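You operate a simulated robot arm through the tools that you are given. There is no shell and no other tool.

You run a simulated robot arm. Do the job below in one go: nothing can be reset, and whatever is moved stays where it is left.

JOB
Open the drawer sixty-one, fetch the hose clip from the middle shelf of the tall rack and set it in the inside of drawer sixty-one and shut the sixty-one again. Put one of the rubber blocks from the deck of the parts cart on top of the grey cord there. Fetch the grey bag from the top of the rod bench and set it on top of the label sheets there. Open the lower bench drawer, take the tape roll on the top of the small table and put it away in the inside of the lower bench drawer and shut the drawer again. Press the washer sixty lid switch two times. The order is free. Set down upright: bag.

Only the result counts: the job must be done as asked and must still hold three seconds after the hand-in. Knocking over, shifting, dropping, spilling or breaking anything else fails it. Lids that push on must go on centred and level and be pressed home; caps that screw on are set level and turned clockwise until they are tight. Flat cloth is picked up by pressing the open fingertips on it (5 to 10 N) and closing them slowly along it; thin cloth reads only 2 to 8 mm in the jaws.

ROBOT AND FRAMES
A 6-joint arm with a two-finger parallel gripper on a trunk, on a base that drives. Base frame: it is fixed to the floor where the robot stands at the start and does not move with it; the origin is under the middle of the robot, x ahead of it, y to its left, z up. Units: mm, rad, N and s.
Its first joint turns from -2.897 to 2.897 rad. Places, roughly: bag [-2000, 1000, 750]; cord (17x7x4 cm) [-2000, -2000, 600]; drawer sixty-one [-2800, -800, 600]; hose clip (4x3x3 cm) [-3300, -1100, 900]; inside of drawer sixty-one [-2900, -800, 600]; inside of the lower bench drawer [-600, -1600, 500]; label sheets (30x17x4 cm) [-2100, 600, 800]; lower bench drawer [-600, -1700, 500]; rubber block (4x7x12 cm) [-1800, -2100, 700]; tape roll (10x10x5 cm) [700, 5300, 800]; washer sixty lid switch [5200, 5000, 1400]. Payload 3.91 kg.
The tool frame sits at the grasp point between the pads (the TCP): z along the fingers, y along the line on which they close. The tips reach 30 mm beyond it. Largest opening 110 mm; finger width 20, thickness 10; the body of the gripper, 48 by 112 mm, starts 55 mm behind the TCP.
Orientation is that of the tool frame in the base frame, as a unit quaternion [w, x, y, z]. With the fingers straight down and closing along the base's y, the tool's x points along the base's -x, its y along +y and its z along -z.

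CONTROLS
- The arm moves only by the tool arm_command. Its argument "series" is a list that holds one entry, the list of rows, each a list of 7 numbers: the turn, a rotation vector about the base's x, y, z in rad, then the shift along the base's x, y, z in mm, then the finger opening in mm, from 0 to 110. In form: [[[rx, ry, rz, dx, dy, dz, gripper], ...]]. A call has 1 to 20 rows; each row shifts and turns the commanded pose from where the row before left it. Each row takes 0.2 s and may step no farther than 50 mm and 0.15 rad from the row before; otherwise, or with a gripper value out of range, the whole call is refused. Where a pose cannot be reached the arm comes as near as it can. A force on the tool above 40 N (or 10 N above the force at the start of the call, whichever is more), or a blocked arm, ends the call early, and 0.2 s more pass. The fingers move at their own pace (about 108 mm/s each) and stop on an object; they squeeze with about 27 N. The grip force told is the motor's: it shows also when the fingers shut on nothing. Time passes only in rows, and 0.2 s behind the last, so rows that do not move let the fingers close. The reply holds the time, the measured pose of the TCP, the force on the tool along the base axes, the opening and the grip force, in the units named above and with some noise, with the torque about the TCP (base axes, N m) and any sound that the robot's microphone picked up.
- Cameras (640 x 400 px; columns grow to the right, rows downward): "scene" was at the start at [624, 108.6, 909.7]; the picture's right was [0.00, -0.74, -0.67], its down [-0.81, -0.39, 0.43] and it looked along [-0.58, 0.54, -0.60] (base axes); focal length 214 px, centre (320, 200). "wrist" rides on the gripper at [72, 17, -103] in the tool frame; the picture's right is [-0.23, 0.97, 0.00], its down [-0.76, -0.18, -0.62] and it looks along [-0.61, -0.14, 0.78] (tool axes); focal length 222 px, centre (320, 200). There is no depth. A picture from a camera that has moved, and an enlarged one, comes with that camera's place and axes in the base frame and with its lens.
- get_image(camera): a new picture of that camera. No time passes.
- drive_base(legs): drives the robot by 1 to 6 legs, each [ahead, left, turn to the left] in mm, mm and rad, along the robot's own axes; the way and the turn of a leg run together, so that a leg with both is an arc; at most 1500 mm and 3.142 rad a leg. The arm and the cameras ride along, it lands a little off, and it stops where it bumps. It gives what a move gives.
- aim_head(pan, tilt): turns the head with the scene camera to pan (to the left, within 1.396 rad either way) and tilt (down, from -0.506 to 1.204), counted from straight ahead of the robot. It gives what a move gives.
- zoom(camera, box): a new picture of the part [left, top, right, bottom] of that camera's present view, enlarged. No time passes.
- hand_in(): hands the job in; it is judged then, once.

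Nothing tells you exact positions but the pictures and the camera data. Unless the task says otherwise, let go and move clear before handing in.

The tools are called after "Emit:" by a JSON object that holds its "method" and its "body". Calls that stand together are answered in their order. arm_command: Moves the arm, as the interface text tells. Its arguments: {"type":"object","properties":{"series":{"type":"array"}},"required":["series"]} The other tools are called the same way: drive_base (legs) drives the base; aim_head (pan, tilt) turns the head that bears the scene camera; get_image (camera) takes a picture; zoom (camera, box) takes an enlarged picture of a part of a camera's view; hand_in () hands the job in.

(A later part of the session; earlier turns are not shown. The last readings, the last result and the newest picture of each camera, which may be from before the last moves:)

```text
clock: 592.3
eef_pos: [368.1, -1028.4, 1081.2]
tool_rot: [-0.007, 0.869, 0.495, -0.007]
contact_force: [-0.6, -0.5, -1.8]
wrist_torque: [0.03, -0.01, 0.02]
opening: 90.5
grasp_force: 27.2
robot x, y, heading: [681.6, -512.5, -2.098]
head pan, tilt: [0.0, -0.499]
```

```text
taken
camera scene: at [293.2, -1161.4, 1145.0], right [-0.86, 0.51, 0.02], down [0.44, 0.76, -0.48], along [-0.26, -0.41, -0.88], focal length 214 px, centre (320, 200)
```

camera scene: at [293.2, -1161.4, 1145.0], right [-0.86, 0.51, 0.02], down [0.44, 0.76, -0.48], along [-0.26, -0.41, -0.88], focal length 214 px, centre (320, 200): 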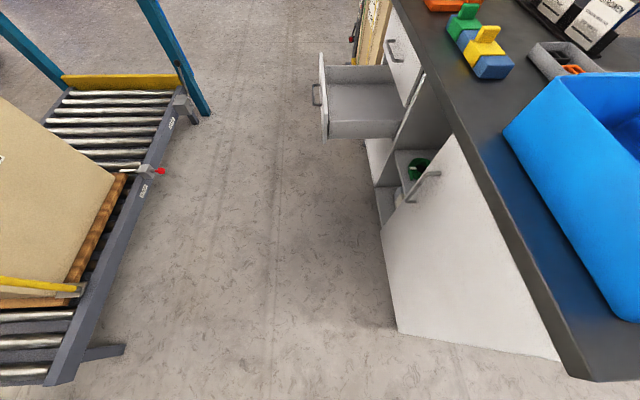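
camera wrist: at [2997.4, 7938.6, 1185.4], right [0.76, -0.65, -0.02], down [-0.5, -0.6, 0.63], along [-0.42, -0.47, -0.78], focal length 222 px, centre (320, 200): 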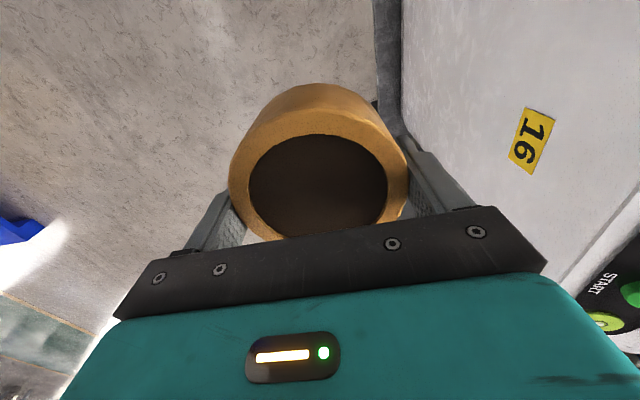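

The open drawer is ahead. I'll drive alongside it.

Emit:
{"method": "aim_head", "body": {"pan": 0.0, "tilt": 0.6}}

Emit:
{"method": "drive_base", "body": {"legs": [[600, 100, 0], [400, 50, 0.03]]}}

Emit:
{"method": "aim_head", "body": {"pan": -0.6, "tilt": 0.0}}

Emit:
{"method": "get_image", "body": {"camera": "scene"}}

```text
clock: 593.6
eef_pos: [367.8, -1028.4, 1080.6]
tool_rot: [-0.006, 0.869, 0.496, -0.007]
contact_force: [-0.1, -0.4, -1.0]
wrist_torque: [0.02, 0.0, 0.02]
opening: 90.2
grasp_force: 26.7
robot x, y, heading: [677.7, -509.6, -2.1]
head pan, tilt: [0.0, 0.6]
```

```text
clock: 599.3
eef_pos: [28.1, -2022.8, 1080.7]
tool_rot: [-0.006, 0.855, 0.519, -0.006]
contact_force: [0.5, 0.6, -2.0]
wrist_torque: [0.0, -0.03, 0.01]
opening: 90.4
grasp_force: 27.0
robot x, y, heading: [310.6, -1488.2, -2.045]
head pan, tilt: [0.0, 0.6]
```

```text
clock: 600.3
eef_pos: [28.4, -2022.6, 1081.4]
tool_rot: [-0.006, 0.855, 0.519, -0.007]
contact_force: [0.4, -0.5, -0.9]
wrist_torque: [0.01, 0.01, 0.0]
opening: 89.8
grasp_force: 27.0
robot x, y, heading: [307.2, -1488.0, -2.041]
head pan, tilt: [-0.6, 0.0]
```

```text
taken
camera scene: at [-66.6, -2100.3, 1138.5], right [-0.72, 0.38, 0.58], down [0.46, 0.89, 0.0], along [-0.52, 0.26, -0.82], focal length 214 px, centre (320, 200)
```

scene: 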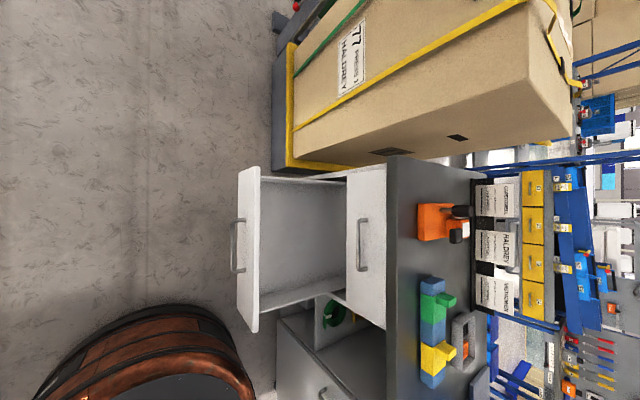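

Emit:
{"method": "aim_head", "body": {"pan": 0.0, "tilt": 0.6}}

Emit:
{"method": "arm_command", "body": {"series": [[[0, 0, 0, -40, 22.6, 0, 80], [0, 0, 0, -40, 22.6, 0, 80], [0, 0, 0, -40, 22.6, 0, 80], [0, 0, 0, -40, 22.6, 0, 80], [0, 0, 0, -40, 22.6, 0, 80], [0, 0, 0, -40, 22.6, 0, 80], [0, 0, 0, -40, 22.6, 0, 80], [0, 0, 0, -39, 22.6, 0, 80], [0, 0, 0, 0, 0, 0, 80]]]}}

Emit:
{"method": "get_image", "body": {"camera": "scene"}}

Emit:
{"method": "get_image", "body": {"camera": "wrist"}}

```text
clock: 601.3
eef_pos: [26.8, -2022.4, 1081.6]
tool_rot: [-0.007, 0.854, 0.52, -0.007]
contact_force: [-0.2, -0.3, -0.8]
wrist_torque: [-0.02, 0.03, -0.04]
opening: 90.3
grasp_force: 27.9
robot x, y, heading: [305.6, -1489.3, -2.043]
head pan, tilt: [0.0, 0.6]
```

```text
clock: 603.3
eef_pos: [-293.3, -1841.1, 1082.7]
tool_rot: [-0.006, 0.854, 0.52, -0.007]
contact_force: [0.0, -0.3, -1.5]
wrist_torque: [-0.03, 0.03, 0.01]
opening: 90.3
grasp_force: 27.0
robot x, y, heading: [307.8, -1485.8, -2.046]
head pan, tilt: [0.0, 0.6]
```

```text
taken
camera scene: at [-317.5, -1894.1, 1124.4], right [-0.89, 0.46, 0.02], down [0.39, 0.73, 0.56], along [0.25, 0.5, -0.83], focal length 214 px, centre (320, 200)
```

scene: 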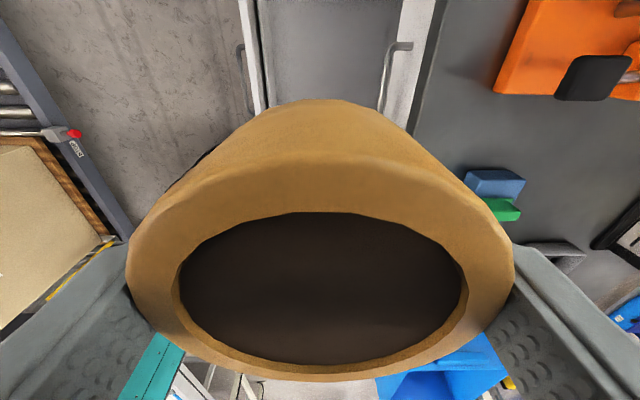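

```text
taken
camera wrist: at [-242.3, -1786.4, 1186.7], right [0.76, -0.65, -0.02], down [-0.5, -0.6, 0.63], along [-0.42, -0.47, -0.78], focal length 222 px, centre (320, 200)
```

wrist: 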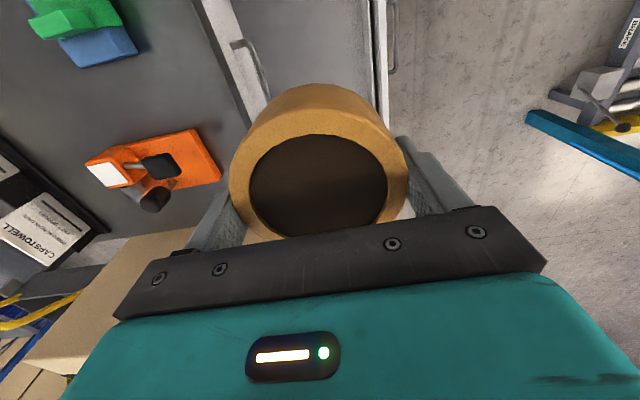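

Emit:
{"method": "arm_command", "body": {"series": [[[0, 0, 0, 0, 0, -45, 80], [0, 0, 0, 0, 0, -45, 80], [0, 0, 0, 0, 0, -45, 80], [0, 0, 0, 0, 0, -45, 80], [0, 0, 0, 0, 0, -45, 80], [0, 0, 0, 0, 0, -45, 80], [0, 0, 0, 0, 0, -45, 80], [0, 0, 0, 0, 0, -45, 80], [0, 0, 0, 0, 0, -45, 80], [0, 0, 0, 0, 0, 0, 80]]]}}

Emit:
{"method": "get_image", "body": {"camera": "scene"}}

Emit:
{"method": "get_image", "body": {"camera": "wrist"}}

```text
clock: 605.5
eef_pos: [-294.3, -1841.8, 678.2]
tool_rot: [-0.006, 0.855, 0.519, -0.007]
contact_force: [1.1, 0.1, -1.2]
wrist_torque: [-0.01, 0.0, 0.02]
opening: 90.1
grasp_force: 27.2
robot x, y, heading: [308.5, -1486.9, -2.047]
head pan, tilt: [0.0, 0.6]
```

```text
taken
camera scene: at [-317.7, -1895.1, 719.2], right [-0.89, 0.46, 0.02], down [0.39, 0.73, 0.56], along [0.25, 0.5, -0.83], focal length 214 px, centre (320, 200)
```

scene: 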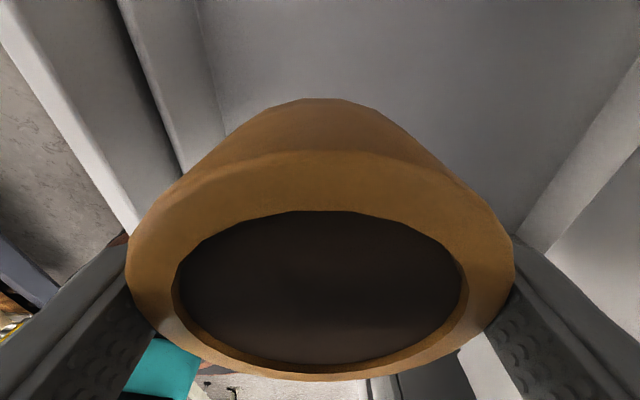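

```text
taken
camera wrist: at [-242.5, -1787.4, 781.4], right [0.76, -0.65, -0.02], down [-0.5, -0.6, 0.63], along [-0.42, -0.47, -0.78], focal length 222 px, centre (320, 200)
```

wrist: 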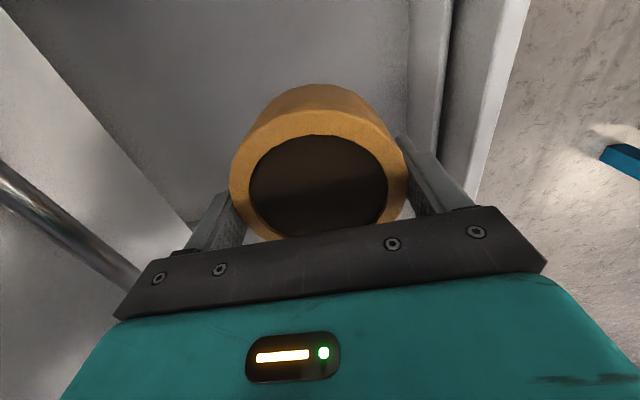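

Emit:
{"method": "arm_command", "body": {"series": [[[0, 0, 0, 0, 0, -40, 80], [0, 0, 0, 0, 0, -40, 80], [0, 0, 0, 0, 0, -40, 80], [0, 0, 0, 0, 0, -20, 80], [0, 0, 0, 0, 0, 0, 80]]]}}

Emit:
{"method": "arm_command", "body": {"series": [[[0, 0, 0, 0, 0, -10, 80], [0, 0, 0, 0, 0, -10, 80], [0, 0, 0, 0, 0, 0, 80]]]}}

Emit:
{"method": "get_image", "body": {"camera": "scene"}}

```text
clock: 606.7
eef_pos: [-292.3, -1841.4, 534.5]
tool_rot: [-0.006, 0.855, 0.518, -0.008]
contact_force: [0.2, 0.0, -1.3]
wrist_torque: [0.0, 0.02, 0.0]
opening: 90.1
grasp_force: 27.0
robot x, y, heading: [309.4, -1488.1, -2.045]
head pan, tilt: [0.0, 0.6]
```

```text
clock: 607.5
eef_pos: [-291.6, -1841.2, 516.2]
tool_rot: [-0.006, 0.855, 0.518, -0.007]
contact_force: [-0.1, 0.0, -1.6]
wrist_torque: [0.01, 0.0, -0.02]
opening: 90.4
grasp_force: 27.4
robot x, y, heading: [304.5, -1487.2, -2.04]
head pan, tilt: [0.0, 0.6]
```

```text
taken
camera scene: at [-316.0, -1893.4, 558.0], right [-0.89, 0.46, 0.02], down [0.39, 0.73, 0.56], along [0.25, 0.5, -0.83], focal length 214 px, centre (320, 200)
```

scene: 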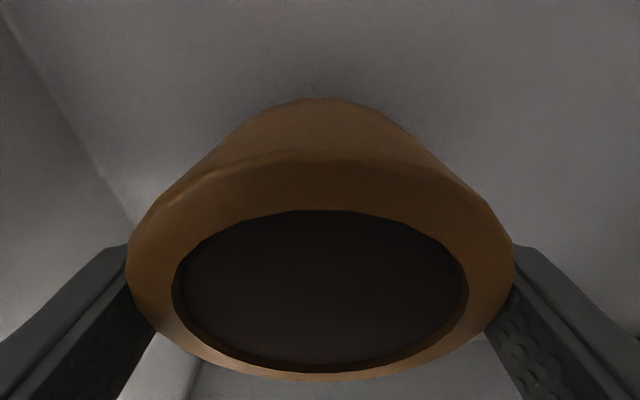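

Emit:
{"method": "arm_command", "body": {"series": [[[0, 0, 0, 0, 0, -8, 80], [0, 0, 0, 0, 0, -8, 80], [0, 0, 0, 0, 0, 0, 80]]]}}

Emit:
{"method": "arm_command", "body": {"series": [[[0, 0, 0, 0, 0, -5, 80], [0, 0, 0, 0, 0, -5, 80], [0, 0, 0, 0, 0, 0, 80]]]}}

Emit:
{"method": "arm_command", "body": {"series": [[[0, 0, 0, 0, 0, -4, 80], [0, 0, 0, 0, 0, -4, 80], [0, 0, 0, 0, 0, 0, 80]]]}}

```text
clock: 608.3
eef_pos: [-290.8, -1840.6, 500.2]
tool_rot: [-0.006, 0.855, 0.519, -0.007]
contact_force: [0.7, -0.7, -1.8]
wrist_torque: [0.0, 0.01, 0.02]
opening: 90.1
grasp_force: 27.0
robot x, y, heading: [310.2, -1484.8, -2.039]
head pan, tilt: [0.0, 0.6]
```

```text
clock: 609.1
eef_pos: [-292.5, -1841.2, 489.7]
tool_rot: [-0.006, 0.855, 0.519, -0.008]
contact_force: [-2.0, -3.3, 18.2]
wrist_torque: [-0.4, -0.76, -0.15]
opening: 90.2
grasp_force: 26.7
robot x, y, heading: [307.0, -1491.4, -2.044]
head pan, tilt: [0.0, 0.6]
```

```text
clock: 609.6
eef_pos: [-293.4, -1841.6, 488.7]
tool_rot: [-0.006, 0.855, 0.519, -0.009]
contact_force: [2.3, 5.8, 16.3]
wrist_torque: [0.01, -0.93, 0.32]
opening: 90.3
grasp_force: 27.1
robot x, y, heading: [307.4, -1487.8, -2.046]
head pan, tilt: [0.0, 0.6]
stopped in row 2: the force on the tool passed its limit at 49 N (the readings are from after the stop); the commanded pose is now the measured one
```

The roll is on the drawer floor. I'll ease up, open and rise.

Emit:
{"method": "arm_command", "body": {"series": [[[0, 0, 0, 0, 0, 1, 80], [0, 0, 0, 0, 0, 0, 95], [0, 0, 0, 0, 0, 0, 108], [0, 0, 0, 0, 0, 0, 110], [0, 0, 0, 0, 0, 0, 110], [0, 0, 0, 0, 0, 15, 110], [0, 0, 0, 0, 0, 30, 110], [0, 0, 0, 0, 0, 45, 110], [0, 0, 0, 0, 0, 45, 110], [0, 0, 0, 0, 0, 0, 110]]]}}

Emit:
{"method": "get_image", "body": {"camera": "scene"}}

Emit:
{"method": "get_image", "body": {"camera": "wrist"}}

```text
clock: 611.8
eef_pos: [-292.4, -1842.1, 623.1]
tool_rot: [-0.006, 0.855, 0.518, -0.008]
contact_force: [0.3, -1.2, -0.7]
wrist_torque: [-0.01, 0.01, 0.01]
opening: 109.8
grasp_force: 0.1
robot x, y, heading: [304.8, -1485.2, -2.046]
head pan, tilt: [0.0, 0.6]
```

```text
taken
camera scene: at [-315.9, -1893.7, 667.0], right [-0.89, 0.46, 0.02], down [0.39, 0.73, 0.56], along [0.24, 0.5, -0.83], focal length 214 px, centre (320, 200)
```

scene: 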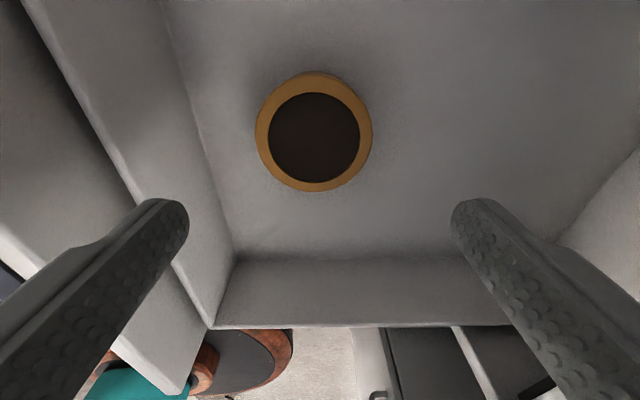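

```text
taken
camera wrist: at [-240.6, -1785.9, 729.0], right [0.76, -0.65, -0.02], down [-0.5, -0.6, 0.63], along [-0.42, -0.47, -0.78], focal length 222 px, centre (320, 200)
```

wrist: 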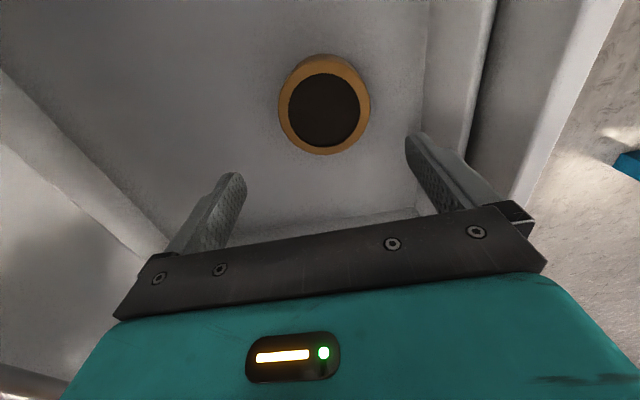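

The tape lies flat in the drawer. I'll rise, level the hand again and repeat the approach I used to open the drawer, this time to push it shut.

Emit:
{"method": "arm_command", "body": {"series": [[[0, 0, 0, 0, 0, 45, 80], [0, 0, 0, 0, 0, 45, 80], [0, 0, 0, 0, 0, 45, 80], [0, 0, 0, 0, 0, 45, 80], [0, 0, 0, 0, 0, 45, 80], [0, 0, 0, 0, 0, 45, 80], [0, 0, 0, 0, 0, 45, 80], [0, 0, 0, 0, 0, 45, 80], [0, 0, 0, 0, 0, 45, 80], [0, 0, 0, 0, 0, 45, 80], [0, 0, 0, 40, -22.6, 0, 80], [0, 0, 0, 40, -22.6, 0, 80], [0, 0, 0, 40, -22.6, 0, 80], [0, 0, 0, 40, -22.6, 0, 80], [0, 0, 0, 40, -22.6, 0, 80], [0, 0, 0, 40, -22.6, 0, 80], [0, 0, 0, 40, -22.6, 0, 80], [0, 0, 0, 40, -22.6, 0, 80], [0, 0, 0, 0, 0, 0, 80]]]}}

Emit:
{"method": "arm_command", "body": {"series": [[[-0.127, 0.0654, 0, 0, 0, 0, 80], [-0.127, 0.0654, 0, 0, 0, 0, 80], [-0.127, 0.0654, 0, 0, 0, 0, 80], [-0.127, 0.0654, 0, 0, 0, 0, 80], [-0.127, 0.0654, 0, 0, 0, 0, 80], [-0.127, 0.0654, 0, 0, 0, 0, 80], [-0.127, 0.0654, 0, 0, 0, 0, 80], [-0.127, 0.0654, 0, 0, 0, 0, 80], [-0.127, 0.0654, 0, 0, 0, 0, 80], [-0.127, 0.0654, 0, 0, 0, 0, 80], [-0.127, 0.0654, 0, 0, 0, 0, 80], [0, 0, 0, 0, 0, 0, 80]]]}}

```text
clock: 615.8
eef_pos: [24.5, -2020.8, 1074.6]
tool_rot: [-0.006, 0.855, 0.518, -0.008]
contact_force: [0.8, -0.4, -0.5]
wrist_torque: [-0.01, 0.0, 0.04]
opening: 80.0
grasp_force: 0.0
robot x, y, heading: [311.7, -1489.1, -2.043]
head pan, tilt: [0.0, 0.6]
```

```text
clock: 618.4
eef_pos: [27.2, -2021.4, 1073.3]
tool_rot: [-0.365, -0.605, -0.36, 0.609]
contact_force: [0.1, 0.2, -0.5]
wrist_torque: [-0.01, 0.0, 0.0]
opening: 80.2
grasp_force: 0.0
robot x, y, heading: [306.2, -1487.4, -2.045]
head pan, tilt: [0.0, 0.6]
```

Emit:
{"method": "drive_base", "body": {"legs": [[0, 38, 0], [0, 0, -0.698]]}}

Emit:
{"method": "arm_command", "body": {"series": [[[0, 0, -0.149, 0, 0, 0, 80], [0, 0, -0.149, 0, 0, 0, 80], [0, 0, -0.149, 0, 0, 0, 80], [0, 0, -0.149, 0, 0, 0, 80], [0, 0, -0.149, 0, 0, 0, 80], [0, 0, -0.149, 0, 0, 0, 80], [0, 0, 0, 0, 0, 0, 80]]]}}

```text
clock: 621.1
eef_pos: [-218.4, -1733.8, 1073.1]
tool_rot: [-0.135, -0.692, -0.13, 0.698]
contact_force: [0.5, -0.3, -0.2]
wrist_torque: [-0.01, 0.0, -0.02]
opening: 79.8
grasp_force: 0.1
robot x, y, heading: [339.8, -1502.8, -2.743]
head pan, tilt: [0.0, 0.6]
```

```text
clock: 622.7
eef_pos: [-218.1, -1733.2, 1074.5]
tool_rot: [0.181, -0.681, 0.182, 0.686]
contact_force: [0.1, -0.6, 0.2]
wrist_torque: [-0.02, -0.03, 0.03]
opening: 80.0
grasp_force: 0.0
robot x, y, heading: [341.3, -1506.0, -2.74]
head pan, tilt: [0.0, 0.6]
```

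Emit:
{"method": "arm_command", "body": {"series": [[[0, 0, 0.03, 0, 0, -4, 80], [-0.1262, 0.0667, 0, 0, 0, -4, 80], [-0.1262, 0.0667, 0, 0, 0, -4, 80], [-0.1262, 0.0667, 0, 0, 0, -4, 80], [-0.1262, 0.0667, 0, 0, 0, -4, 80], [-0.1262, 0.0667, 0, 0, 0, -4, 80], [-0.1262, 0.0667, 0, 0, 0, -4, 80], [-0.1262, 0.0667, 0, 0, 0, -4, 80], [-0.1262, 0.0667, 0, 0, 0, -4, 80], [-0.1262, 0.0667, 0, 0, 0, -4, 80], [-0.1262, 0.0667, 0, 0, 0, -4, 80], [-0.1262, 0.0667, 0, 0, 0, 0, 80], [0, 0, 0, 0, 0, 0, 80]]]}}

Emit:
{"method": "arm_command", "body": {"series": [[[0, 0, 0, 22.5, -36, 0, 80], [0, 0, 0, 22.5, -36, 0, 80], [0, 0, 0, 22.5, -36, 0, 80], [0, 0, 0, 22.5, -36, 0, 80], [0, 0, 0, 22.5, -36, 0, 80], [0, 0, 0, 22.5, -36, 0, 80], [0, 0, 0, 0, 0, 0, 80]]]}}

```text
clock: 625.5
eef_pos: [-218.3, -1733.4, 1030.4]
tool_rot: [-0.363, -0.362, 0.608, 0.606]
contact_force: [-0.6, -0.2, 0.2]
wrist_torque: [-0.01, -0.01, 0.02]
opening: 80.0
grasp_force: 0.0
robot x, y, heading: [340.0, -1508.4, -2.742]
head pan, tilt: [0.0, 0.6]
```

```text
clock: 627.1
eef_pos: [-81.0, -1948.7, 1029.2]
tool_rot: [-0.363, -0.362, 0.608, 0.607]
contact_force: [0.4, -0.2, -0.2]
wrist_torque: [0.01, 0.01, -0.01]
opening: 79.9
grasp_force: 0.0
robot x, y, heading: [340.7, -1505.9, -2.743]
head pan, tilt: [0.0, 0.6]
```

Now down in front of the handle.

Emit:
{"method": "arm_command", "body": {"series": [[[0, 0, 0, 0, 0, -45, 80], [0, 0, 0, 0, 0, -45, 80], [0, 0, 0, 0, 0, -45, 80], [0, 0, 0, 0, 0, -45, 80], [0, 0, 0, 0, 0, -45, 80], [0, 0, 0, 0, 0, -45, 80], [0, 0, 0, 0, 0, -45, 80], [0, 0, 0, 0, 0, -45, 80], [0, 0, 0, 0, 0, -45, 80], [0, 0, 0, 0, 0, -45, 80], [0, 0, 0, 0, 0, -45, 80], [0, 0, 0, 0, 0, 0, 80]]]}}

Emit:
{"method": "aim_head", "body": {"pan": 0.0, "tilt": 0.3}}

Emit:
{"method": "get_image", "body": {"camera": "scene"}}

Emit:
{"method": "get_image", "body": {"camera": "wrist"}}

```text
clock: 629.7
eef_pos: [-85.8, -1948.1, 537.1]
tool_rot: [-0.363, -0.362, 0.608, 0.606]
contact_force: [0.5, -0.1, -0.2]
wrist_torque: [0.0, 0.0, -0.02]
opening: 80.1
grasp_force: 0.0
robot x, y, heading: [341.2, -1503.6, -2.745]
head pan, tilt: [0.0, 0.6]
```

```text
clock: 630.5
eef_pos: [-86.2, -1946.3, 538.0]
tool_rot: [-0.363, -0.362, 0.608, 0.606]
contact_force: [0.8, 0.2, -0.2]
wrist_torque: [-0.01, -0.01, -0.05]
opening: 80.1
grasp_force: 0.1
robot x, y, heading: [339.8, -1503.8, -2.745]
head pan, tilt: [0.0, 0.3]
```

```text
taken
camera scene: at [-14.6, -1895.4, 537.3], right [0.0, 0.0, -1.0], down [-0.19, -0.98, 0.0], along [-0.98, 0.19, 0.0], focal length 214 px, centre (320, 200)
```

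scene: 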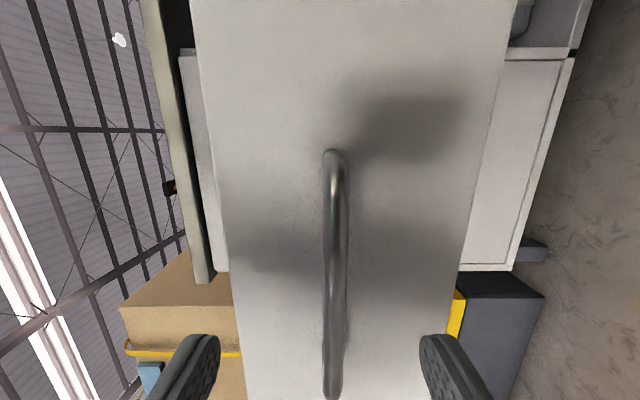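

```text
taken
camera wrist: at [-28.8, -2060.3, 556.1], right [0.11, 0.2, 0.97], down [0.91, 0.37, -0.18], along [-0.4, 0.9, -0.14], focal length 222 px, centre (320, 200)
```

wrist: 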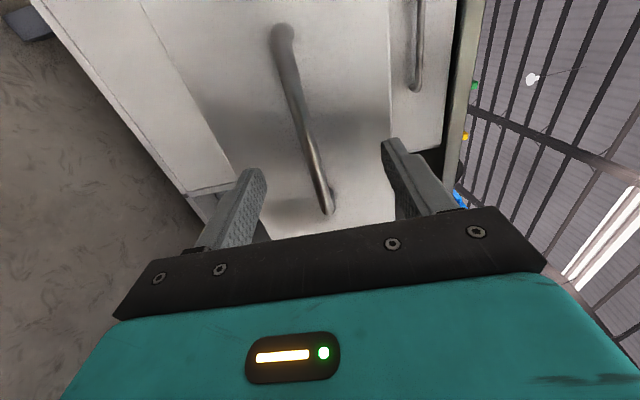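

Emit:
{"method": "arm_command", "body": {"series": [[[0, 0, 0, -15, 7, -8, 80], [0, 0, 0, -15, 7.5, 0, 80], [0, 0, 0, -15, 7.5, 0, 80], [0, 0, 0, 0, 0, 0, 80], [0, 0, 0, 0, 0, 0, 40], [0, 0, 0, 0, 0, 0, 5], [0, 0, 0, 0, 0, 0, 0], [0, 0, 0, 0, 0, 0, 0]]]}}

Emit:
{"method": "get_image", "body": {"camera": "wrist"}}

```text
clock: 632.4
eef_pos: [-128.9, -1926.5, 528.8]
tool_rot: [-0.364, -0.361, 0.608, 0.607]
contact_force: [3.5, 4.0, 11.2]
wrist_torque: [0.28, -0.06, 0.24]
opening: 12.0
grasp_force: 45.5
robot x, y, heading: [342.0, -1504.4, -2.739]
head pan, tilt: [0.0, 0.3]
stopped in row 8: the force on the tool passed its limit at 41 N (the readings are from after the stop); the commanded pose is now the measured one
```

```text
taken
camera wrist: at [-70.8, -2040.4, 548.6], right [0.11, 0.2, 0.97], down [0.91, 0.37, -0.18], along [-0.4, 0.9, -0.14], focal length 222 px, centre (320, 200)
```

wrist: 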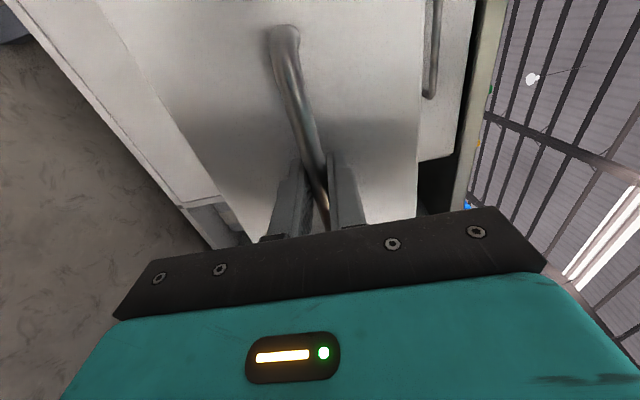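

Emit:
{"method": "arm_command", "body": {"series": [[[0, 0, 0, -17.7, 9.3, 0, 0], [0, 0, 0, -17.7, 9.3, 0, 0], [0, 0, 0, 0, 0, 0, 0]]]}}

Emit:
{"method": "arm_command", "body": {"series": [[[0, 0, 0, -17.7, 9.3, 0, 0], [0, 0, 0, -17.7, 9.3, 0, 0], [0, 0, 0, 0, 0, 0, 0]]]}}

Emit:
{"method": "arm_command", "body": {"series": [[[0, 0, 0, -17.7, 9.3, 0, 0], [0, 0, 0, -17.7, 9.3, 0, 0], [0, 0, 0, 0, 0, 0, 0]]]}}

Emit:
{"method": "arm_command", "body": {"series": [[[0, 0, 0, -17.7, 9.3, 0, 0], [0, 0, 0, -17.7, 9.3, 0, 0], [0, 0, 0, 0, 0, 0, 0]]]}}

```text
clock: 633.0
eef_pos: [-160.5, -1909.1, 530.6]
tool_rot: [-0.365, -0.359, 0.608, 0.607]
contact_force: [1.2, 1.9, 10.8]
wrist_torque: [0.39, -0.11, -1.34]
opening: 11.6
grasp_force: 45.2
robot x, y, heading: [339.4, -1505.1, -2.74]
head pan, tilt: [0.0, 0.3]
stopped in row 3: the force on the tool passed its limit at 43 N (the readings are from after the stop); the commanded pose is now the measured one
```

```text
clock: 633.8
eef_pos: [-195.2, -1892.3, 530.1]
tool_rot: [-0.363, -0.36, 0.608, 0.608]
contact_force: [4.5, 7.0, 1.9]
wrist_torque: [0.27, -0.18, -0.2]
opening: 11.6
grasp_force: 45.5
robot x, y, heading: [343.8, -1505.4, -2.741]
head pan, tilt: [0.0, 0.3]
```

```text
clock: 634.6
eef_pos: [-231.7, -1872.0, 529.9]
tool_rot: [-0.366, -0.359, 0.607, 0.607]
contact_force: [0.5, -0.2, 8.2]
wrist_torque: [0.4, -0.14, -0.57]
opening: 11.6
grasp_force: 45.4
robot x, y, heading: [341.5, -1505.6, -2.745]
head pan, tilt: [0.0, 0.3]
```

```text
clock: 635.4
eef_pos: [-268.4, -1852.8, 530.9]
tool_rot: [-0.365, -0.36, 0.607, 0.607]
contact_force: [4.7, 7.9, 19.6]
wrist_torque: [0.47, -0.09, -0.38]
opening: 11.7
grasp_force: 45.2
robot x, y, heading: [338.8, -1503.0, -2.742]
head pan, tilt: [0.0, 0.3]
```

Emit:
{"method": "arm_command", "body": {"series": [[[0, 0, 0, -17.7, 9.3, -0.5, 0], [0, 0, 0, -17.7, 9.3, 0, 0], [0, 0, 0, 0, 0, 0, 0]]]}}

Emit:
{"method": "arm_command", "body": {"series": [[[0, 0, 0, -17.7, 9.3, 0, 0], [0, 0, 0, -17.7, 9.3, 0, 0], [0, 0, 0, 0, 0, 0, 0]]]}}

Emit:
{"method": "arm_command", "body": {"series": [[[0, 0, 0, -17.7, 9.3, 0, 0], [0, 0, 0, -17.7, 9.3, 0, 0], [0, 0, 0, 0, 0, 0, 0]]]}}

```text
clock: 635.8
eef_pos: [-284.1, -1844.6, 529.7]
tool_rot: [-0.365, -0.359, 0.607, 0.608]
contact_force: [2.2, 5.4, 14.9]
wrist_torque: [0.45, -0.09, -1.11]
opening: 11.9
grasp_force: 45.0
robot x, y, heading: [340.8, -1503.0, -2.746]
head pan, tilt: [0.0, 0.3]
stopped in row 2: the force on the tool passed its limit at 43 N (the readings are from after the stop); the commanded pose is now the measured one
```

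```text
clock: 636.6
eef_pos: [-319.7, -1824.6, 529.7]
tool_rot: [-0.364, -0.359, 0.608, 0.608]
contact_force: [8.1, 15.6, -3.6]
wrist_torque: [0.3, -0.16, -0.18]
opening: 11.6
grasp_force: 45.3
robot x, y, heading: [341.8, -1505.4, -2.746]
head pan, tilt: [0.0, 0.3]
```

```text
clock: 637.4
eef_pos: [-355.4, -1805.9, 529.5]
tool_rot: [-0.365, -0.359, 0.607, 0.608]
contact_force: [8.2, 17.4, 9.2]
wrist_torque: [0.41, -0.16, -0.58]
opening: 11.6
grasp_force: 44.3
robot x, y, heading: [339.9, -1505.0, -2.747]
head pan, tilt: [0.0, 0.3]
```

Emit:
{"method": "arm_command", "body": {"series": [[[0, 0, 0, -14, 7.6, 0, 0], [0, 0, 0, -14, 7.6, 0, 0], [0, 0, 0, 0, 0, 0, 0]]]}}

Emit:
{"method": "arm_command", "body": {"series": [[[0, 0, 0, -5, 2.7, 0, 0], [0, 0, 0, -3, 1.6, 0, 0], [0, 0, 0, 0, 0, 0, 0]]]}}

Emit:
{"method": "get_image", "body": {"camera": "scene"}}

```text
clock: 638.2
eef_pos: [-383.4, -1791.4, 530.5]
tool_rot: [-0.365, -0.359, 0.607, 0.608]
contact_force: [5.1, 11.6, 4.3]
wrist_torque: [0.37, -0.19, -0.38]
opening: 11.6
grasp_force: 44.6
robot x, y, heading: [339.8, -1505.0, -2.743]
head pan, tilt: [0.0, 0.3]
```

```text
clock: 639.0
eef_pos: [-388.6, -1787.9, 529.5]
tool_rot: [-0.365, -0.358, 0.607, 0.608]
contact_force: [20.5, 18.7, 17.7]
wrist_torque: [0.48, -0.05, -0.26]
opening: 11.7
grasp_force: 45.3
robot x, y, heading: [344.2, -1505.1, -2.741]
head pan, tilt: [0.0, 0.3]
```

```text
taken
camera scene: at [-317.6, -1736.3, 529.3], right [-0.01, 0.0, -1.0], down [-0.2, -0.98, 0.01], along [-0.98, 0.2, 0.01], focal length 214 px, centre (320, 200)
```

scene: 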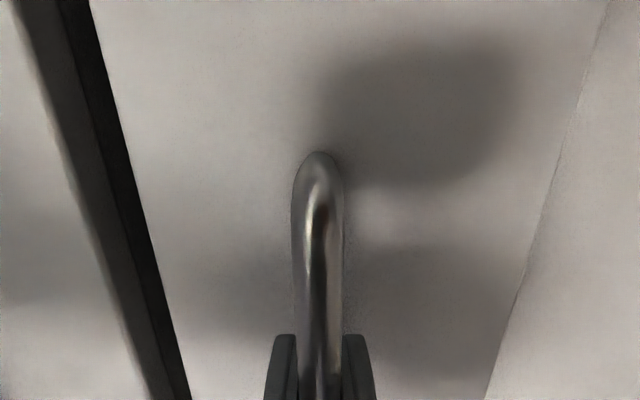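

Emit:
{"method": "arm_command", "body": {"series": [[[0, 0, 0, -2.2, 1.2, 0, 0], [0, 0, 0, -1, 0.5, 0, 0], [0, 0, 0, 0, 0, 0, 0]]]}}

Emit:
{"method": "arm_command", "body": {"series": [[[0, 0, 0, 0, 0, 0, 40], [0, 0, 0, 0, 0, 0, 80], [0, 0, 0, 0, 0, 0, 80], [0, 0, 0, 17.7, -9.3, 0, 80], [0, 0, 0, 17.7, -9.3, 0, 80], [0, 0, 0, 17.7, -9.3, 0, 80], [0, 0, 0, 17.7, -9.3, 0, 80], [0, 0, 0, 0, 0, 0, 80]]]}}

Emit:
{"method": "get_image", "body": {"camera": "scene"}}

Emit:
{"method": "get_image", "body": {"camera": "wrist"}}

```text
clock: 639.4
eef_pos: [-389.6, -1787.6, 530.7]
tool_rot: [-0.366, -0.359, 0.607, 0.607]
contact_force: [10.5, 3.3, 11.8]
wrist_torque: [0.42, -0.17, 0.08]
opening: 11.7
grasp_force: 44.9
robot x, y, heading: [341.1, -1505.2, -2.744]
head pan, tilt: [0.0, 0.3]
stopped in row 1: the force on the tool passed its limit at 46 N (the readings are from after the stop); the commanded pose is now the measured one
```

```text
clock: 641.2
eef_pos: [-319.2, -1825.4, 530.0]
tool_rot: [-0.365, -0.36, 0.606, 0.608]
contact_force: [-1.1, 0.1, -0.1]
wrist_torque: [0.01, 0.01, -0.04]
opening: 80.1
grasp_force: 0.0
robot x, y, heading: [342.9, -1503.8, -2.747]
head pan, tilt: [0.0, 0.3]
```

```text
taken
camera scene: at [-248.0, -1773.5, 528.9], right [-0.01, 0.0, -1.0], down [-0.19, -0.98, 0.0], along [-0.98, 0.19, 0.01], focal length 214 px, centre (320, 200)
```

scene: 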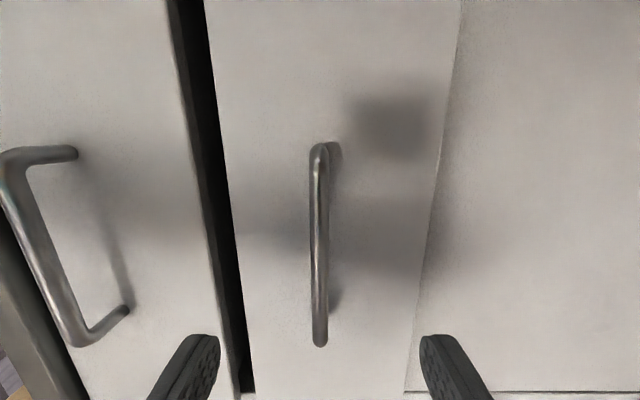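

```text
taken
camera wrist: at [-262.4, -1938.4, 547.8], right [0.12, 0.2, 0.97], down [0.91, 0.37, -0.19], along [-0.4, 0.91, -0.14], focal length 222 px, centre (320, 200)
```

wrist: 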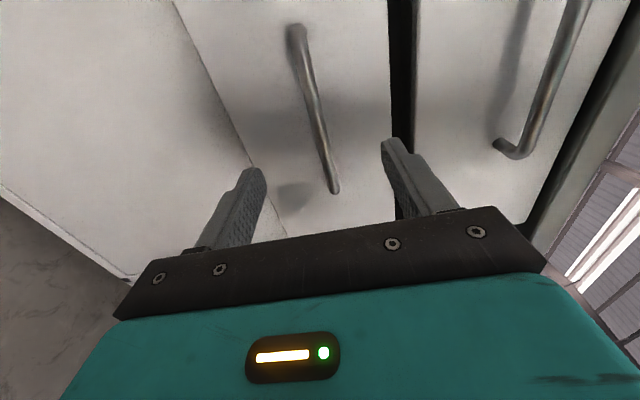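

The tape drawer is shut. What's left is the lid switch, reached from the far side of the line. I'll put the arm in travel pose first.

Emit:
{"method": "arm_command", "body": {"series": [[[0, 0, 0, 0, 0, 45, 60], [0, 0, 0, 0, 0, 45, 40], [0, 0, 0, 0, 0, 45, 20], [0, 0, 0, 0, 0, 45, 0], [0, 0, 0, 0, 0, 45, 0], [0, 0, 0, 0, 0, 45, 0], [0, 0, 0, 0, 0, 45, 0], [0, 0, 0, 0, 0, 45, 0], [0, 0, 0, 0, 0, 45, 0], [0, 0, 0, 0, 0, 45, 0], [0, 0, 0, 0, 0, 45, 0], [0, 0, 0, 0, 0, 30, 0], [0, 0, 0, 0, 0, 0, 0]]]}}

Emit:
{"method": "arm_command", "body": {"series": [[[0.1262, -0.0667, 0, 0, 0, 0, 0], [0.1262, -0.0667, 0, 0, 0, 0, 0], [0.1262, -0.0667, 0, 0, 0, 0, 0], [0.1262, -0.0667, 0, 0, 0, 0, 0], [0.1262, -0.0667, 0, 0, 0, 0, 0], [0.1262, -0.0667, 0, 0, 0, 0, 0], [0.1262, -0.0667, 0, 0, 0, 0, 0], [0.1262, -0.0667, 0, 0, 0, 0, 0], [0.1262, -0.0667, 0, 0, 0, 0, 0], [0.1262, -0.0667, 0, 0, 0, 0, 0], [0.1262, -0.0667, 0, 0, 0, 0, 0], [0, 0, 0, 0, 0, 0, 0]]]}}

Emit:
{"method": "arm_command", "body": {"series": [[[0, 0, 0.149, 17.8, 14.8, 0, 0], [0, 0, 0.149, 17.8, 14.8, 0, 0], [0, 0, 0.149, 17.8, 14.8, 0, 0], [0, 0, 0.149, 17.8, 14.8, 0, 0], [0, 0, 0.149, 17.8, 14.8, 0, 0], [0, 0, 0.149, 17.8, 14.8, 0, 0], [0, 0, 0, 0, 0, 0, 0]]]}}

```text
clock: 644.0
eef_pos: [-321.5, -1823.7, 1055.8]
tool_rot: [-0.364, -0.36, 0.606, 0.608]
contact_force: [0.5, 0.1, -0.1]
wrist_torque: [-0.04, -0.01, 0.01]
opening: 0.0
grasp_force: 26.8
robot x, y, heading: [341.5, -1502.1, -2.744]
head pan, tilt: [0.0, 0.3]
```

```text
clock: 646.6
eef_pos: [-320.7, -1825.7, 1054.6]
tool_rot: [0.168, -0.683, 0.17, 0.691]
contact_force: [-0.3, 0.4, 0.0]
wrist_torque: [0.0, -0.02, -0.01]
opening: 0.0
grasp_force: 27.7
robot x, y, heading: [342.4, -1503.4, -2.746]
head pan, tilt: [0.0, 0.3]
```

```text
clock: 648.2
eef_pos: [-209.7, -1737.7, 1052.4]
tool_rot: [-0.148, -0.69, -0.143, 0.694]
contact_force: [-0.8, 0.4, -1.0]
wrist_torque: [0.02, 0.0, -0.03]
opening: 0.0
grasp_force: 27.1
robot x, y, heading: [338.6, -1508.8, -2.743]
head pan, tilt: [0.0, 0.3]
```

Emit:
{"method": "arm_command", "body": {"series": [[[0, 0, 0, 18, 7.6, 35, 0], [0, 0, 0, 18, 7.6, 35, 0], [0, 0, 0, 18, 7.6, 35, 0], [0, 0, 0, 18, 7.6, 35, 0], [0, 0, 0, 10, 4.2, 35, 0], [0, 0, 0, 0, 0, 0, 0]]]}}

Emit:
{"method": "drive_base", "body": {"legs": [[0, 0, 0.678]]}}

Emit:
{"method": "aim_head", "body": {"pan": 0.5, "tilt": 0.25}}

Emit:
{"method": "get_image", "body": {"camera": "scene"}}

```text
clock: 649.6
eef_pos: [-135.1, -1707.7, 1207.5]
tool_rot: [-0.152, -0.688, -0.145, 0.695]
contact_force: [-0.2, 0.4, 0.9]
wrist_torque: [0.02, -0.03, 0.02]
opening: 0.3
grasp_force: 27.4
out of reach, approached as far as the arm can: row 5
robot x, y, heading: [343.3, -1504.3, -2.745]
head pan, tilt: [0.0, 0.3]
```

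```text
clock: 651.8
eef_pos: [103.8, -1964.6, 1207.5]
tool_rot: [-0.378, -0.598, -0.369, 0.603]
contact_force: [0.1, -0.1, -0.7]
wrist_torque: [0.01, 0.01, -0.01]
opening: 0.0
grasp_force: 27.2
robot x, y, heading: [341.5, -1503.7, -2.056]
head pan, tilt: [0.0, 0.3]
```

```text
clock: 652.8
eef_pos: [104.0, -1964.0, 1206.8]
tool_rot: [-0.378, -0.598, -0.37, 0.602]
contact_force: [0.0, -0.1, 1.0]
wrist_torque: [0.03, 0.02, 0.0]
opening: 0.0
grasp_force: 27.6
robot x, y, heading: [342.6, -1501.1, -2.057]
head pan, tilt: [0.499, 0.25]
```

```text
taken
camera scene: at [165.7, -1943.0, 1294.2], right [-1.0, -0.04, 0.0], down [-0.01, 0.23, -0.97], along [0.04, -0.97, -0.23], focal length 214 px, centre (320, 200)
```

scene: 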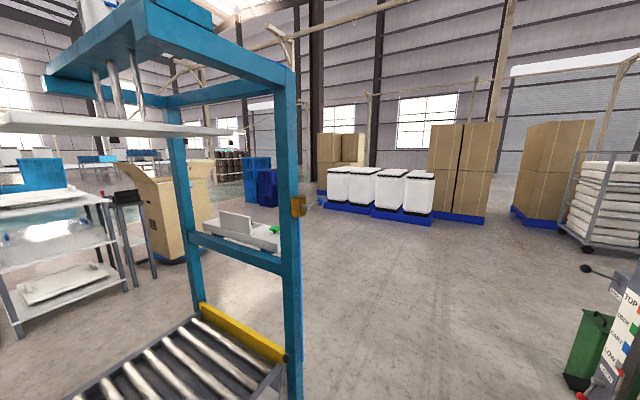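

Emit:
{"method": "drive_base", "body": {"legs": [[1450, 0, 0], [250, 0, 0]]}}

Emit:
{"method": "aim_head", "body": {"pan": 1.3, "tilt": 0.2}}

Emit:
{"method": "get_image", "body": {"camera": "scene"}}

```text
clock: 661.3
eef_pos: [-674.4, -3458.1, 1207.4]
tool_rot: [-0.379, -0.597, -0.37, 0.602]
contact_force: [-0.9, -0.1, -0.3]
wrist_torque: [0.01, 0.02, 0.0]
opening: 0.0
grasp_force: 26.9
robot x, y, heading: [-437.3, -2997.7, -2.051]
head pan, tilt: [0.499, 0.25]
```

```text
clock: 662.4
eef_pos: [-674.3, -3457.5, 1207.3]
tool_rot: [-0.379, -0.598, -0.371, 0.602]
contact_force: [-0.1, -0.5, -0.3]
wrist_torque: [-0.04, 0.02, 0.03]
opening: 0.1
grasp_force: 26.7
robot x, y, heading: [-436.2, -2997.1, -2.046]
head pan, tilt: [1.3, 0.201]
```

```text
taken
camera scene: at [-546.7, -3405.0, 1298.4], right [-0.66, -0.75, 0.01], down [-0.15, 0.12, -0.98], along [0.73, -0.65, -0.19], focal length 214 px, centre (320, 200)
```

scene: 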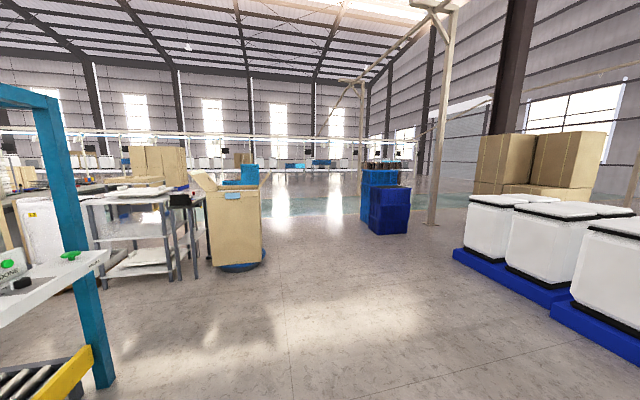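

Emit:
{"method": "drive_base", "body": {"legs": [[0, 0, 1.552], [1100, -500, 0], [1200, -500, 0]]}}

Emit:
{"method": "aim_head", "body": {"pan": 0.5, "tilt": 0.2}}

Emit:
{"method": "get_image", "body": {"camera": "scene"}}

```text
clock: 678.5
eef_pos: [1592.6, -5177.3, 1206.6]
tool_rot: [0.694, 0.159, 0.685, -0.156]
contact_force: [-0.2, 0.3, 0.4]
wrist_torque: [0.01, 0.0, 0.02]
opening: 0.0
grasp_force: 27.3
robot x, y, heading: [1131.1, -4944.4, -0.477]
head pan, tilt: [1.3, 0.201]
```

```text
clock: 679.6
eef_pos: [1591.7, -5177.6, 1207.0]
tool_rot: [0.693, 0.161, 0.684, -0.159]
contact_force: [-0.4, -1.0, -0.1]
wrist_torque: [-0.01, 0.0, 0.01]
opening: 0.0
grasp_force: 27.1
robot x, y, heading: [1130.0, -4943.6, -0.474]
head pan, tilt: [0.499, 0.201]
```

```text
taken
camera scene: at [1567.7, -5119.9, 1298.7], right [0.05, -1.0, 0.0], down [-0.19, -0.01, -0.98], along [0.98, 0.05, -0.19], focal length 214 px, centre (320, 200)
```

scene: 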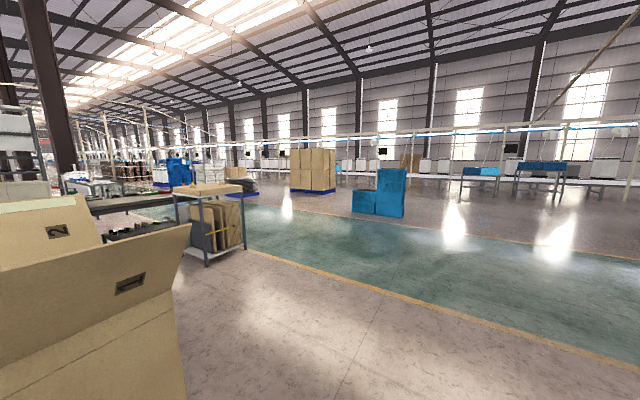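

Emit:
{"method": "drive_base", "body": {"legs": [[1450, -100, 0], [1450, -50, 0], [0, 0, 1.556]]}}

Emit:
{"method": "aim_head", "body": {"pan": 0.0, "tilt": 0.2}}

Emit:
{"method": "get_image", "body": {"camera": "scene"}}

```text
clock: 697.2
eef_pos: [3814.7, -5885.8, 1207.6]
tool_rot: [0.592, -0.386, 0.588, 0.394]
contact_force: [-0.9, -0.8, 0.3]
wrist_torque: [0.01, -0.02, -0.02]
opening: 0.0
grasp_force: 27.0
robot x, y, heading: [3605.5, -6356.6, 1.147]
head pan, tilt: [0.499, 0.201]
```

```text
clock: 698.1
eef_pos: [3815.6, -5886.4, 1207.9]
tool_rot: [0.592, -0.386, 0.588, 0.394]
contact_force: [0.1, 1.1, -0.1]
wrist_torque: [0.02, 0.01, 0.03]
opening: 0.0
grasp_force: 26.8
robot x, y, heading: [3605.6, -6358.1, 1.144]
head pan, tilt: [0.0, 0.201]
```

```text
taken
camera scene: at [3801.4, -5924.7, 1298.6], right [0.92, -0.39, -0.01], down [-0.08, -0.17, -0.98], along [0.38, 0.9, -0.19], focal length 214 px, centre (320, 200)
```

scene: 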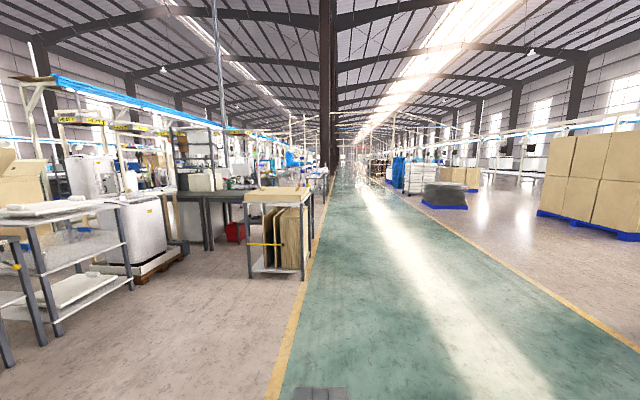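

Emit:
{"method": "drive_base", "body": {"legs": [[0, 0, -0.069], [1450, 0, 0], [1450, 0, 0], [1450, 0, 0]]}}

Emit:
{"method": "get_image", "body": {"camera": "scene"}}

```text
clock: 715.1
eef_pos: [5143.9, -3012.2, 1207.3]
tool_rot: [0.556, -0.434, 0.553, 0.443]
contact_force: [0.1, 0.1, 0.4]
wrist_torque: [0.0, 0.01, -0.01]
opening: 0.0
grasp_force: 27.1
robot x, y, heading: [5016.0, -3514.6, 1.321]
head pan, tilt: [0.0, 0.201]
stopped in leg 4: the robot was blocked; the commanded pose is now the measured one
```

```text
taken
camera scene: at [5135.9, -3052.4, 1298.4], right [0.97, -0.23, -0.01], down [-0.05, -0.18, -0.98], along [0.22, 0.96, -0.19], focal length 214 px, centre (320, 200)
```

scene: 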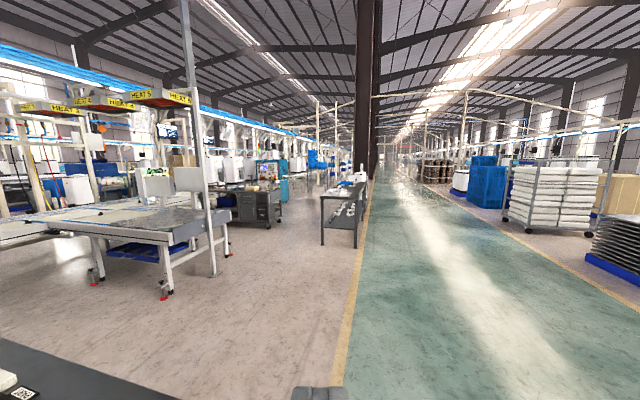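

The base bumped something on the left. I'll look before moving.

Emit:
{"method": "aim_head", "body": {"pan": 1.2, "tilt": 0.5}}

Emit:
{"method": "get_image", "body": {"camera": "scene"}}

Emit:
{"method": "aim_head", "body": {"pan": -1.0, "tilt": 0.5}}

Emit:
{"method": "get_image", "body": {"camera": "scene"}}

```text
clock: 716.5
eef_pos: [5143.3, -3012.3, 1207.7]
tool_rot: [0.556, -0.434, 0.553, 0.444]
contact_force: [0.8, 0.9, 0.1]
wrist_torque: [0.03, -0.01, 0.0]
opening: 0.0
grasp_force: 27.4
robot x, y, heading: [5016.2, -3509.0, 1.316]
head pan, tilt: [1.201, 0.499]
```

```text
taken
camera scene: at [5039.4, -3091.3, 1270.8], right [0.57, 0.82, 0.01], down [0.39, -0.26, -0.88], along [-0.73, 0.5, -0.47], focal length 214 px, centre (320, 200)
```

scene: 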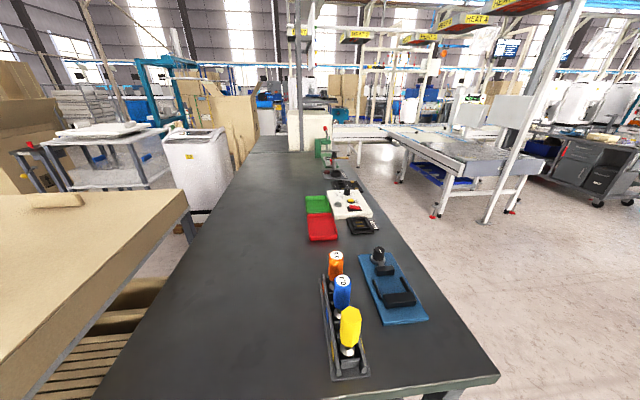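

```text
clock: 718.5
eef_pos: [5142.8, -3012.8, 1207.3]
tool_rot: [0.557, -0.433, 0.553, 0.443]
contact_force: [-0.4, -1.0, -0.2]
wrist_torque: [0.04, -0.03, -0.01]
opening: 0.0
grasp_force: 27.2
robot x, y, heading: [5013.1, -3512.5, 1.313]
head pan, tilt: [-1.0, 0.499]
```

```text
taken
camera scene: at [5200.1, -3112.5, 1269.9], right [0.33, -0.94, -0.01], down [-0.45, -0.15, -0.88], along [0.83, 0.3, -0.48], focal length 214 px, centre (320, 200)
```

scene: 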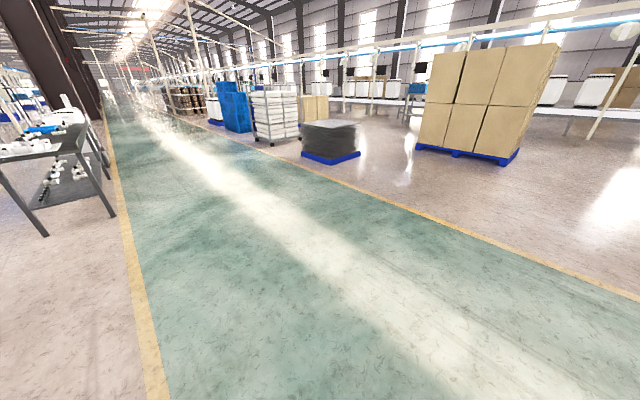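

Emit:
{"method": "drive_base", "body": {"legs": [[0, -350, 0], [0, 0, -0.24]]}}

Emit:
{"method": "aim_head", "body": {"pan": 1.2, "tilt": 0.5}}

Emit:
{"method": "get_image", "body": {"camera": "scene"}}

```text
clock: 721.7
eef_pos: [5610.7, -3154.7, 1207.4]
tool_rot: [0.609, -0.359, 0.604, 0.368]
contact_force: [-0.2, 0.3, 0.7]
wrist_torque: [-0.02, 0.01, 0.01]
opening: 0.0
grasp_force: 26.8
robot x, y, heading: [5355.1, -3608.1, 1.055]
head pan, tilt: [-1.0, 0.499]
```

```text
clock: 723.7
eef_pos: [5610.0, -3154.2, 1207.5]
tool_rot: [0.609, -0.358, 0.605, 0.366]
contact_force: [0.7, -0.3, -1.2]
wrist_torque: [-0.02, 0.0, 0.02]
opening: 0.1
grasp_force: 27.4
robot x, y, heading: [5357.3, -3606.6, 1.055]
head pan, tilt: [1.201, 0.499]
```

```text
taken
camera scene: at [5489.8, -3203.8, 1270.7], right [0.76, 0.65, 0.01], down [0.31, -0.35, -0.88], along [-0.57, 0.67, -0.47], focal length 214 px, centre (320, 200)
```

scene: 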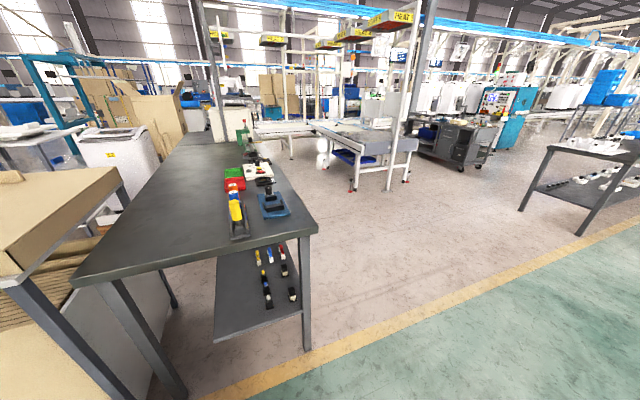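

Emit:
{"method": "drive_base", "body": {"legs": [[0, 0, 0.01], [1450, 0, 0], [1450, 0, 0]]}}

Emit:
{"method": "aim_head", "body": {"pan": 0.3, "tilt": 0.3}}

Emit:
{"method": "get_image", "body": {"camera": "scene"}}

```text
clock: 738.1
eef_pos: [7069.3, -638.3, 1205.9]
tool_rot: [0.616, -0.347, 0.612, 0.355]
contact_force: [1.0, 0.5, -0.7]
wrist_torque: [-0.06, 0.0, -0.02]
opening: 0.0
grasp_force: 26.7
robot x, y, heading: [6800.4, -1076.0, 1.018]
head pan, tilt: [1.201, 0.499]
```

```text
clock: 739.3
eef_pos: [7068.3, -637.8, 1206.5]
tool_rot: [0.617, -0.346, 0.611, 0.356]
contact_force: [0.3, -0.3, 0.6]
wrist_torque: [-0.02, 0.01, 0.02]
opening: 0.0
grasp_force: 27.2
robot x, y, heading: [6797.9, -1080.5, 1.009]
head pan, tilt: [0.3, 0.3]
```

```text
taken
camera scene: at [7025.3, -663.8, 1289.4], right [0.97, -0.23, 0.0], down [-0.07, -0.27, -0.96], along [0.22, 0.93, -0.28], focal length 214 px, centre (320, 200)
```

scene: 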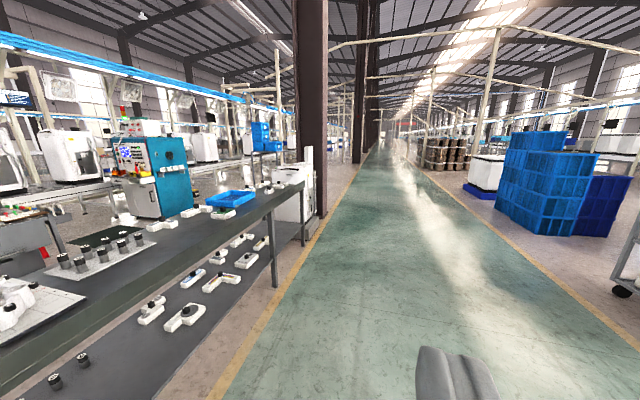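

Emit:
{"method": "drive_base", "body": {"legs": [[0, 0, 0.06], [1450, 0, 0], [1450, 0, 0], [700, 0, 0.03]]}}

Emit:
{"method": "aim_head", "body": {"pan": 1.1, "tilt": 0.2}}

Emit:
{"method": "get_image", "body": {"camera": "scene"}}

```text
clock: 757.2
eef_pos: [8819.5, 2503.5, 1206.0]
tool_rot: [0.608, -0.36, 0.604, 0.368]
contact_force: [-0.1, 0.3, -1.0]
wrist_torque: [0.02, -0.01, 0.01]
opening: 0.1
grasp_force: 27.2
robot x, y, heading: [8566.6, 2047.8, 1.052]
head pan, tilt: [0.3, 0.3]
```

```text
clock: 758.3
eef_pos: [8820.1, 2503.7, 1206.6]
tool_rot: [0.608, -0.361, 0.603, 0.37]
contact_force: [-0.8, 0.1, -0.1]
wrist_torque: [0.02, 0.0, -0.05]
opening: 0.2
grasp_force: 27.3
robot x, y, heading: [8570.9, 2053.9, 1.061]
head pan, tilt: [1.1, 0.201]
```

```text
taken
camera scene: at [8705.9, 2460.7, 1298.5], right [0.82, 0.58, 0.01], down [0.11, -0.15, -0.98], along [-0.56, 0.8, -0.19], focal length 214 px, centre (320, 200)
```

scene: 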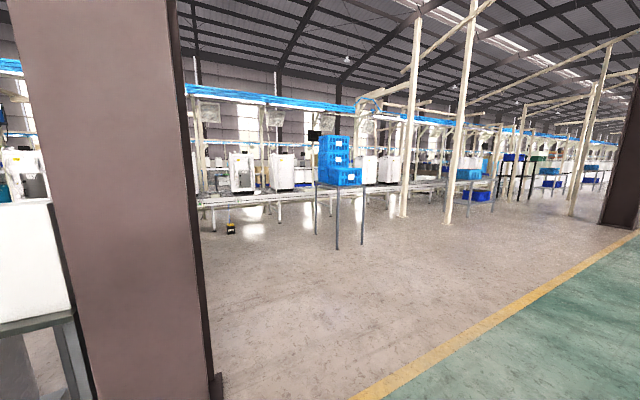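

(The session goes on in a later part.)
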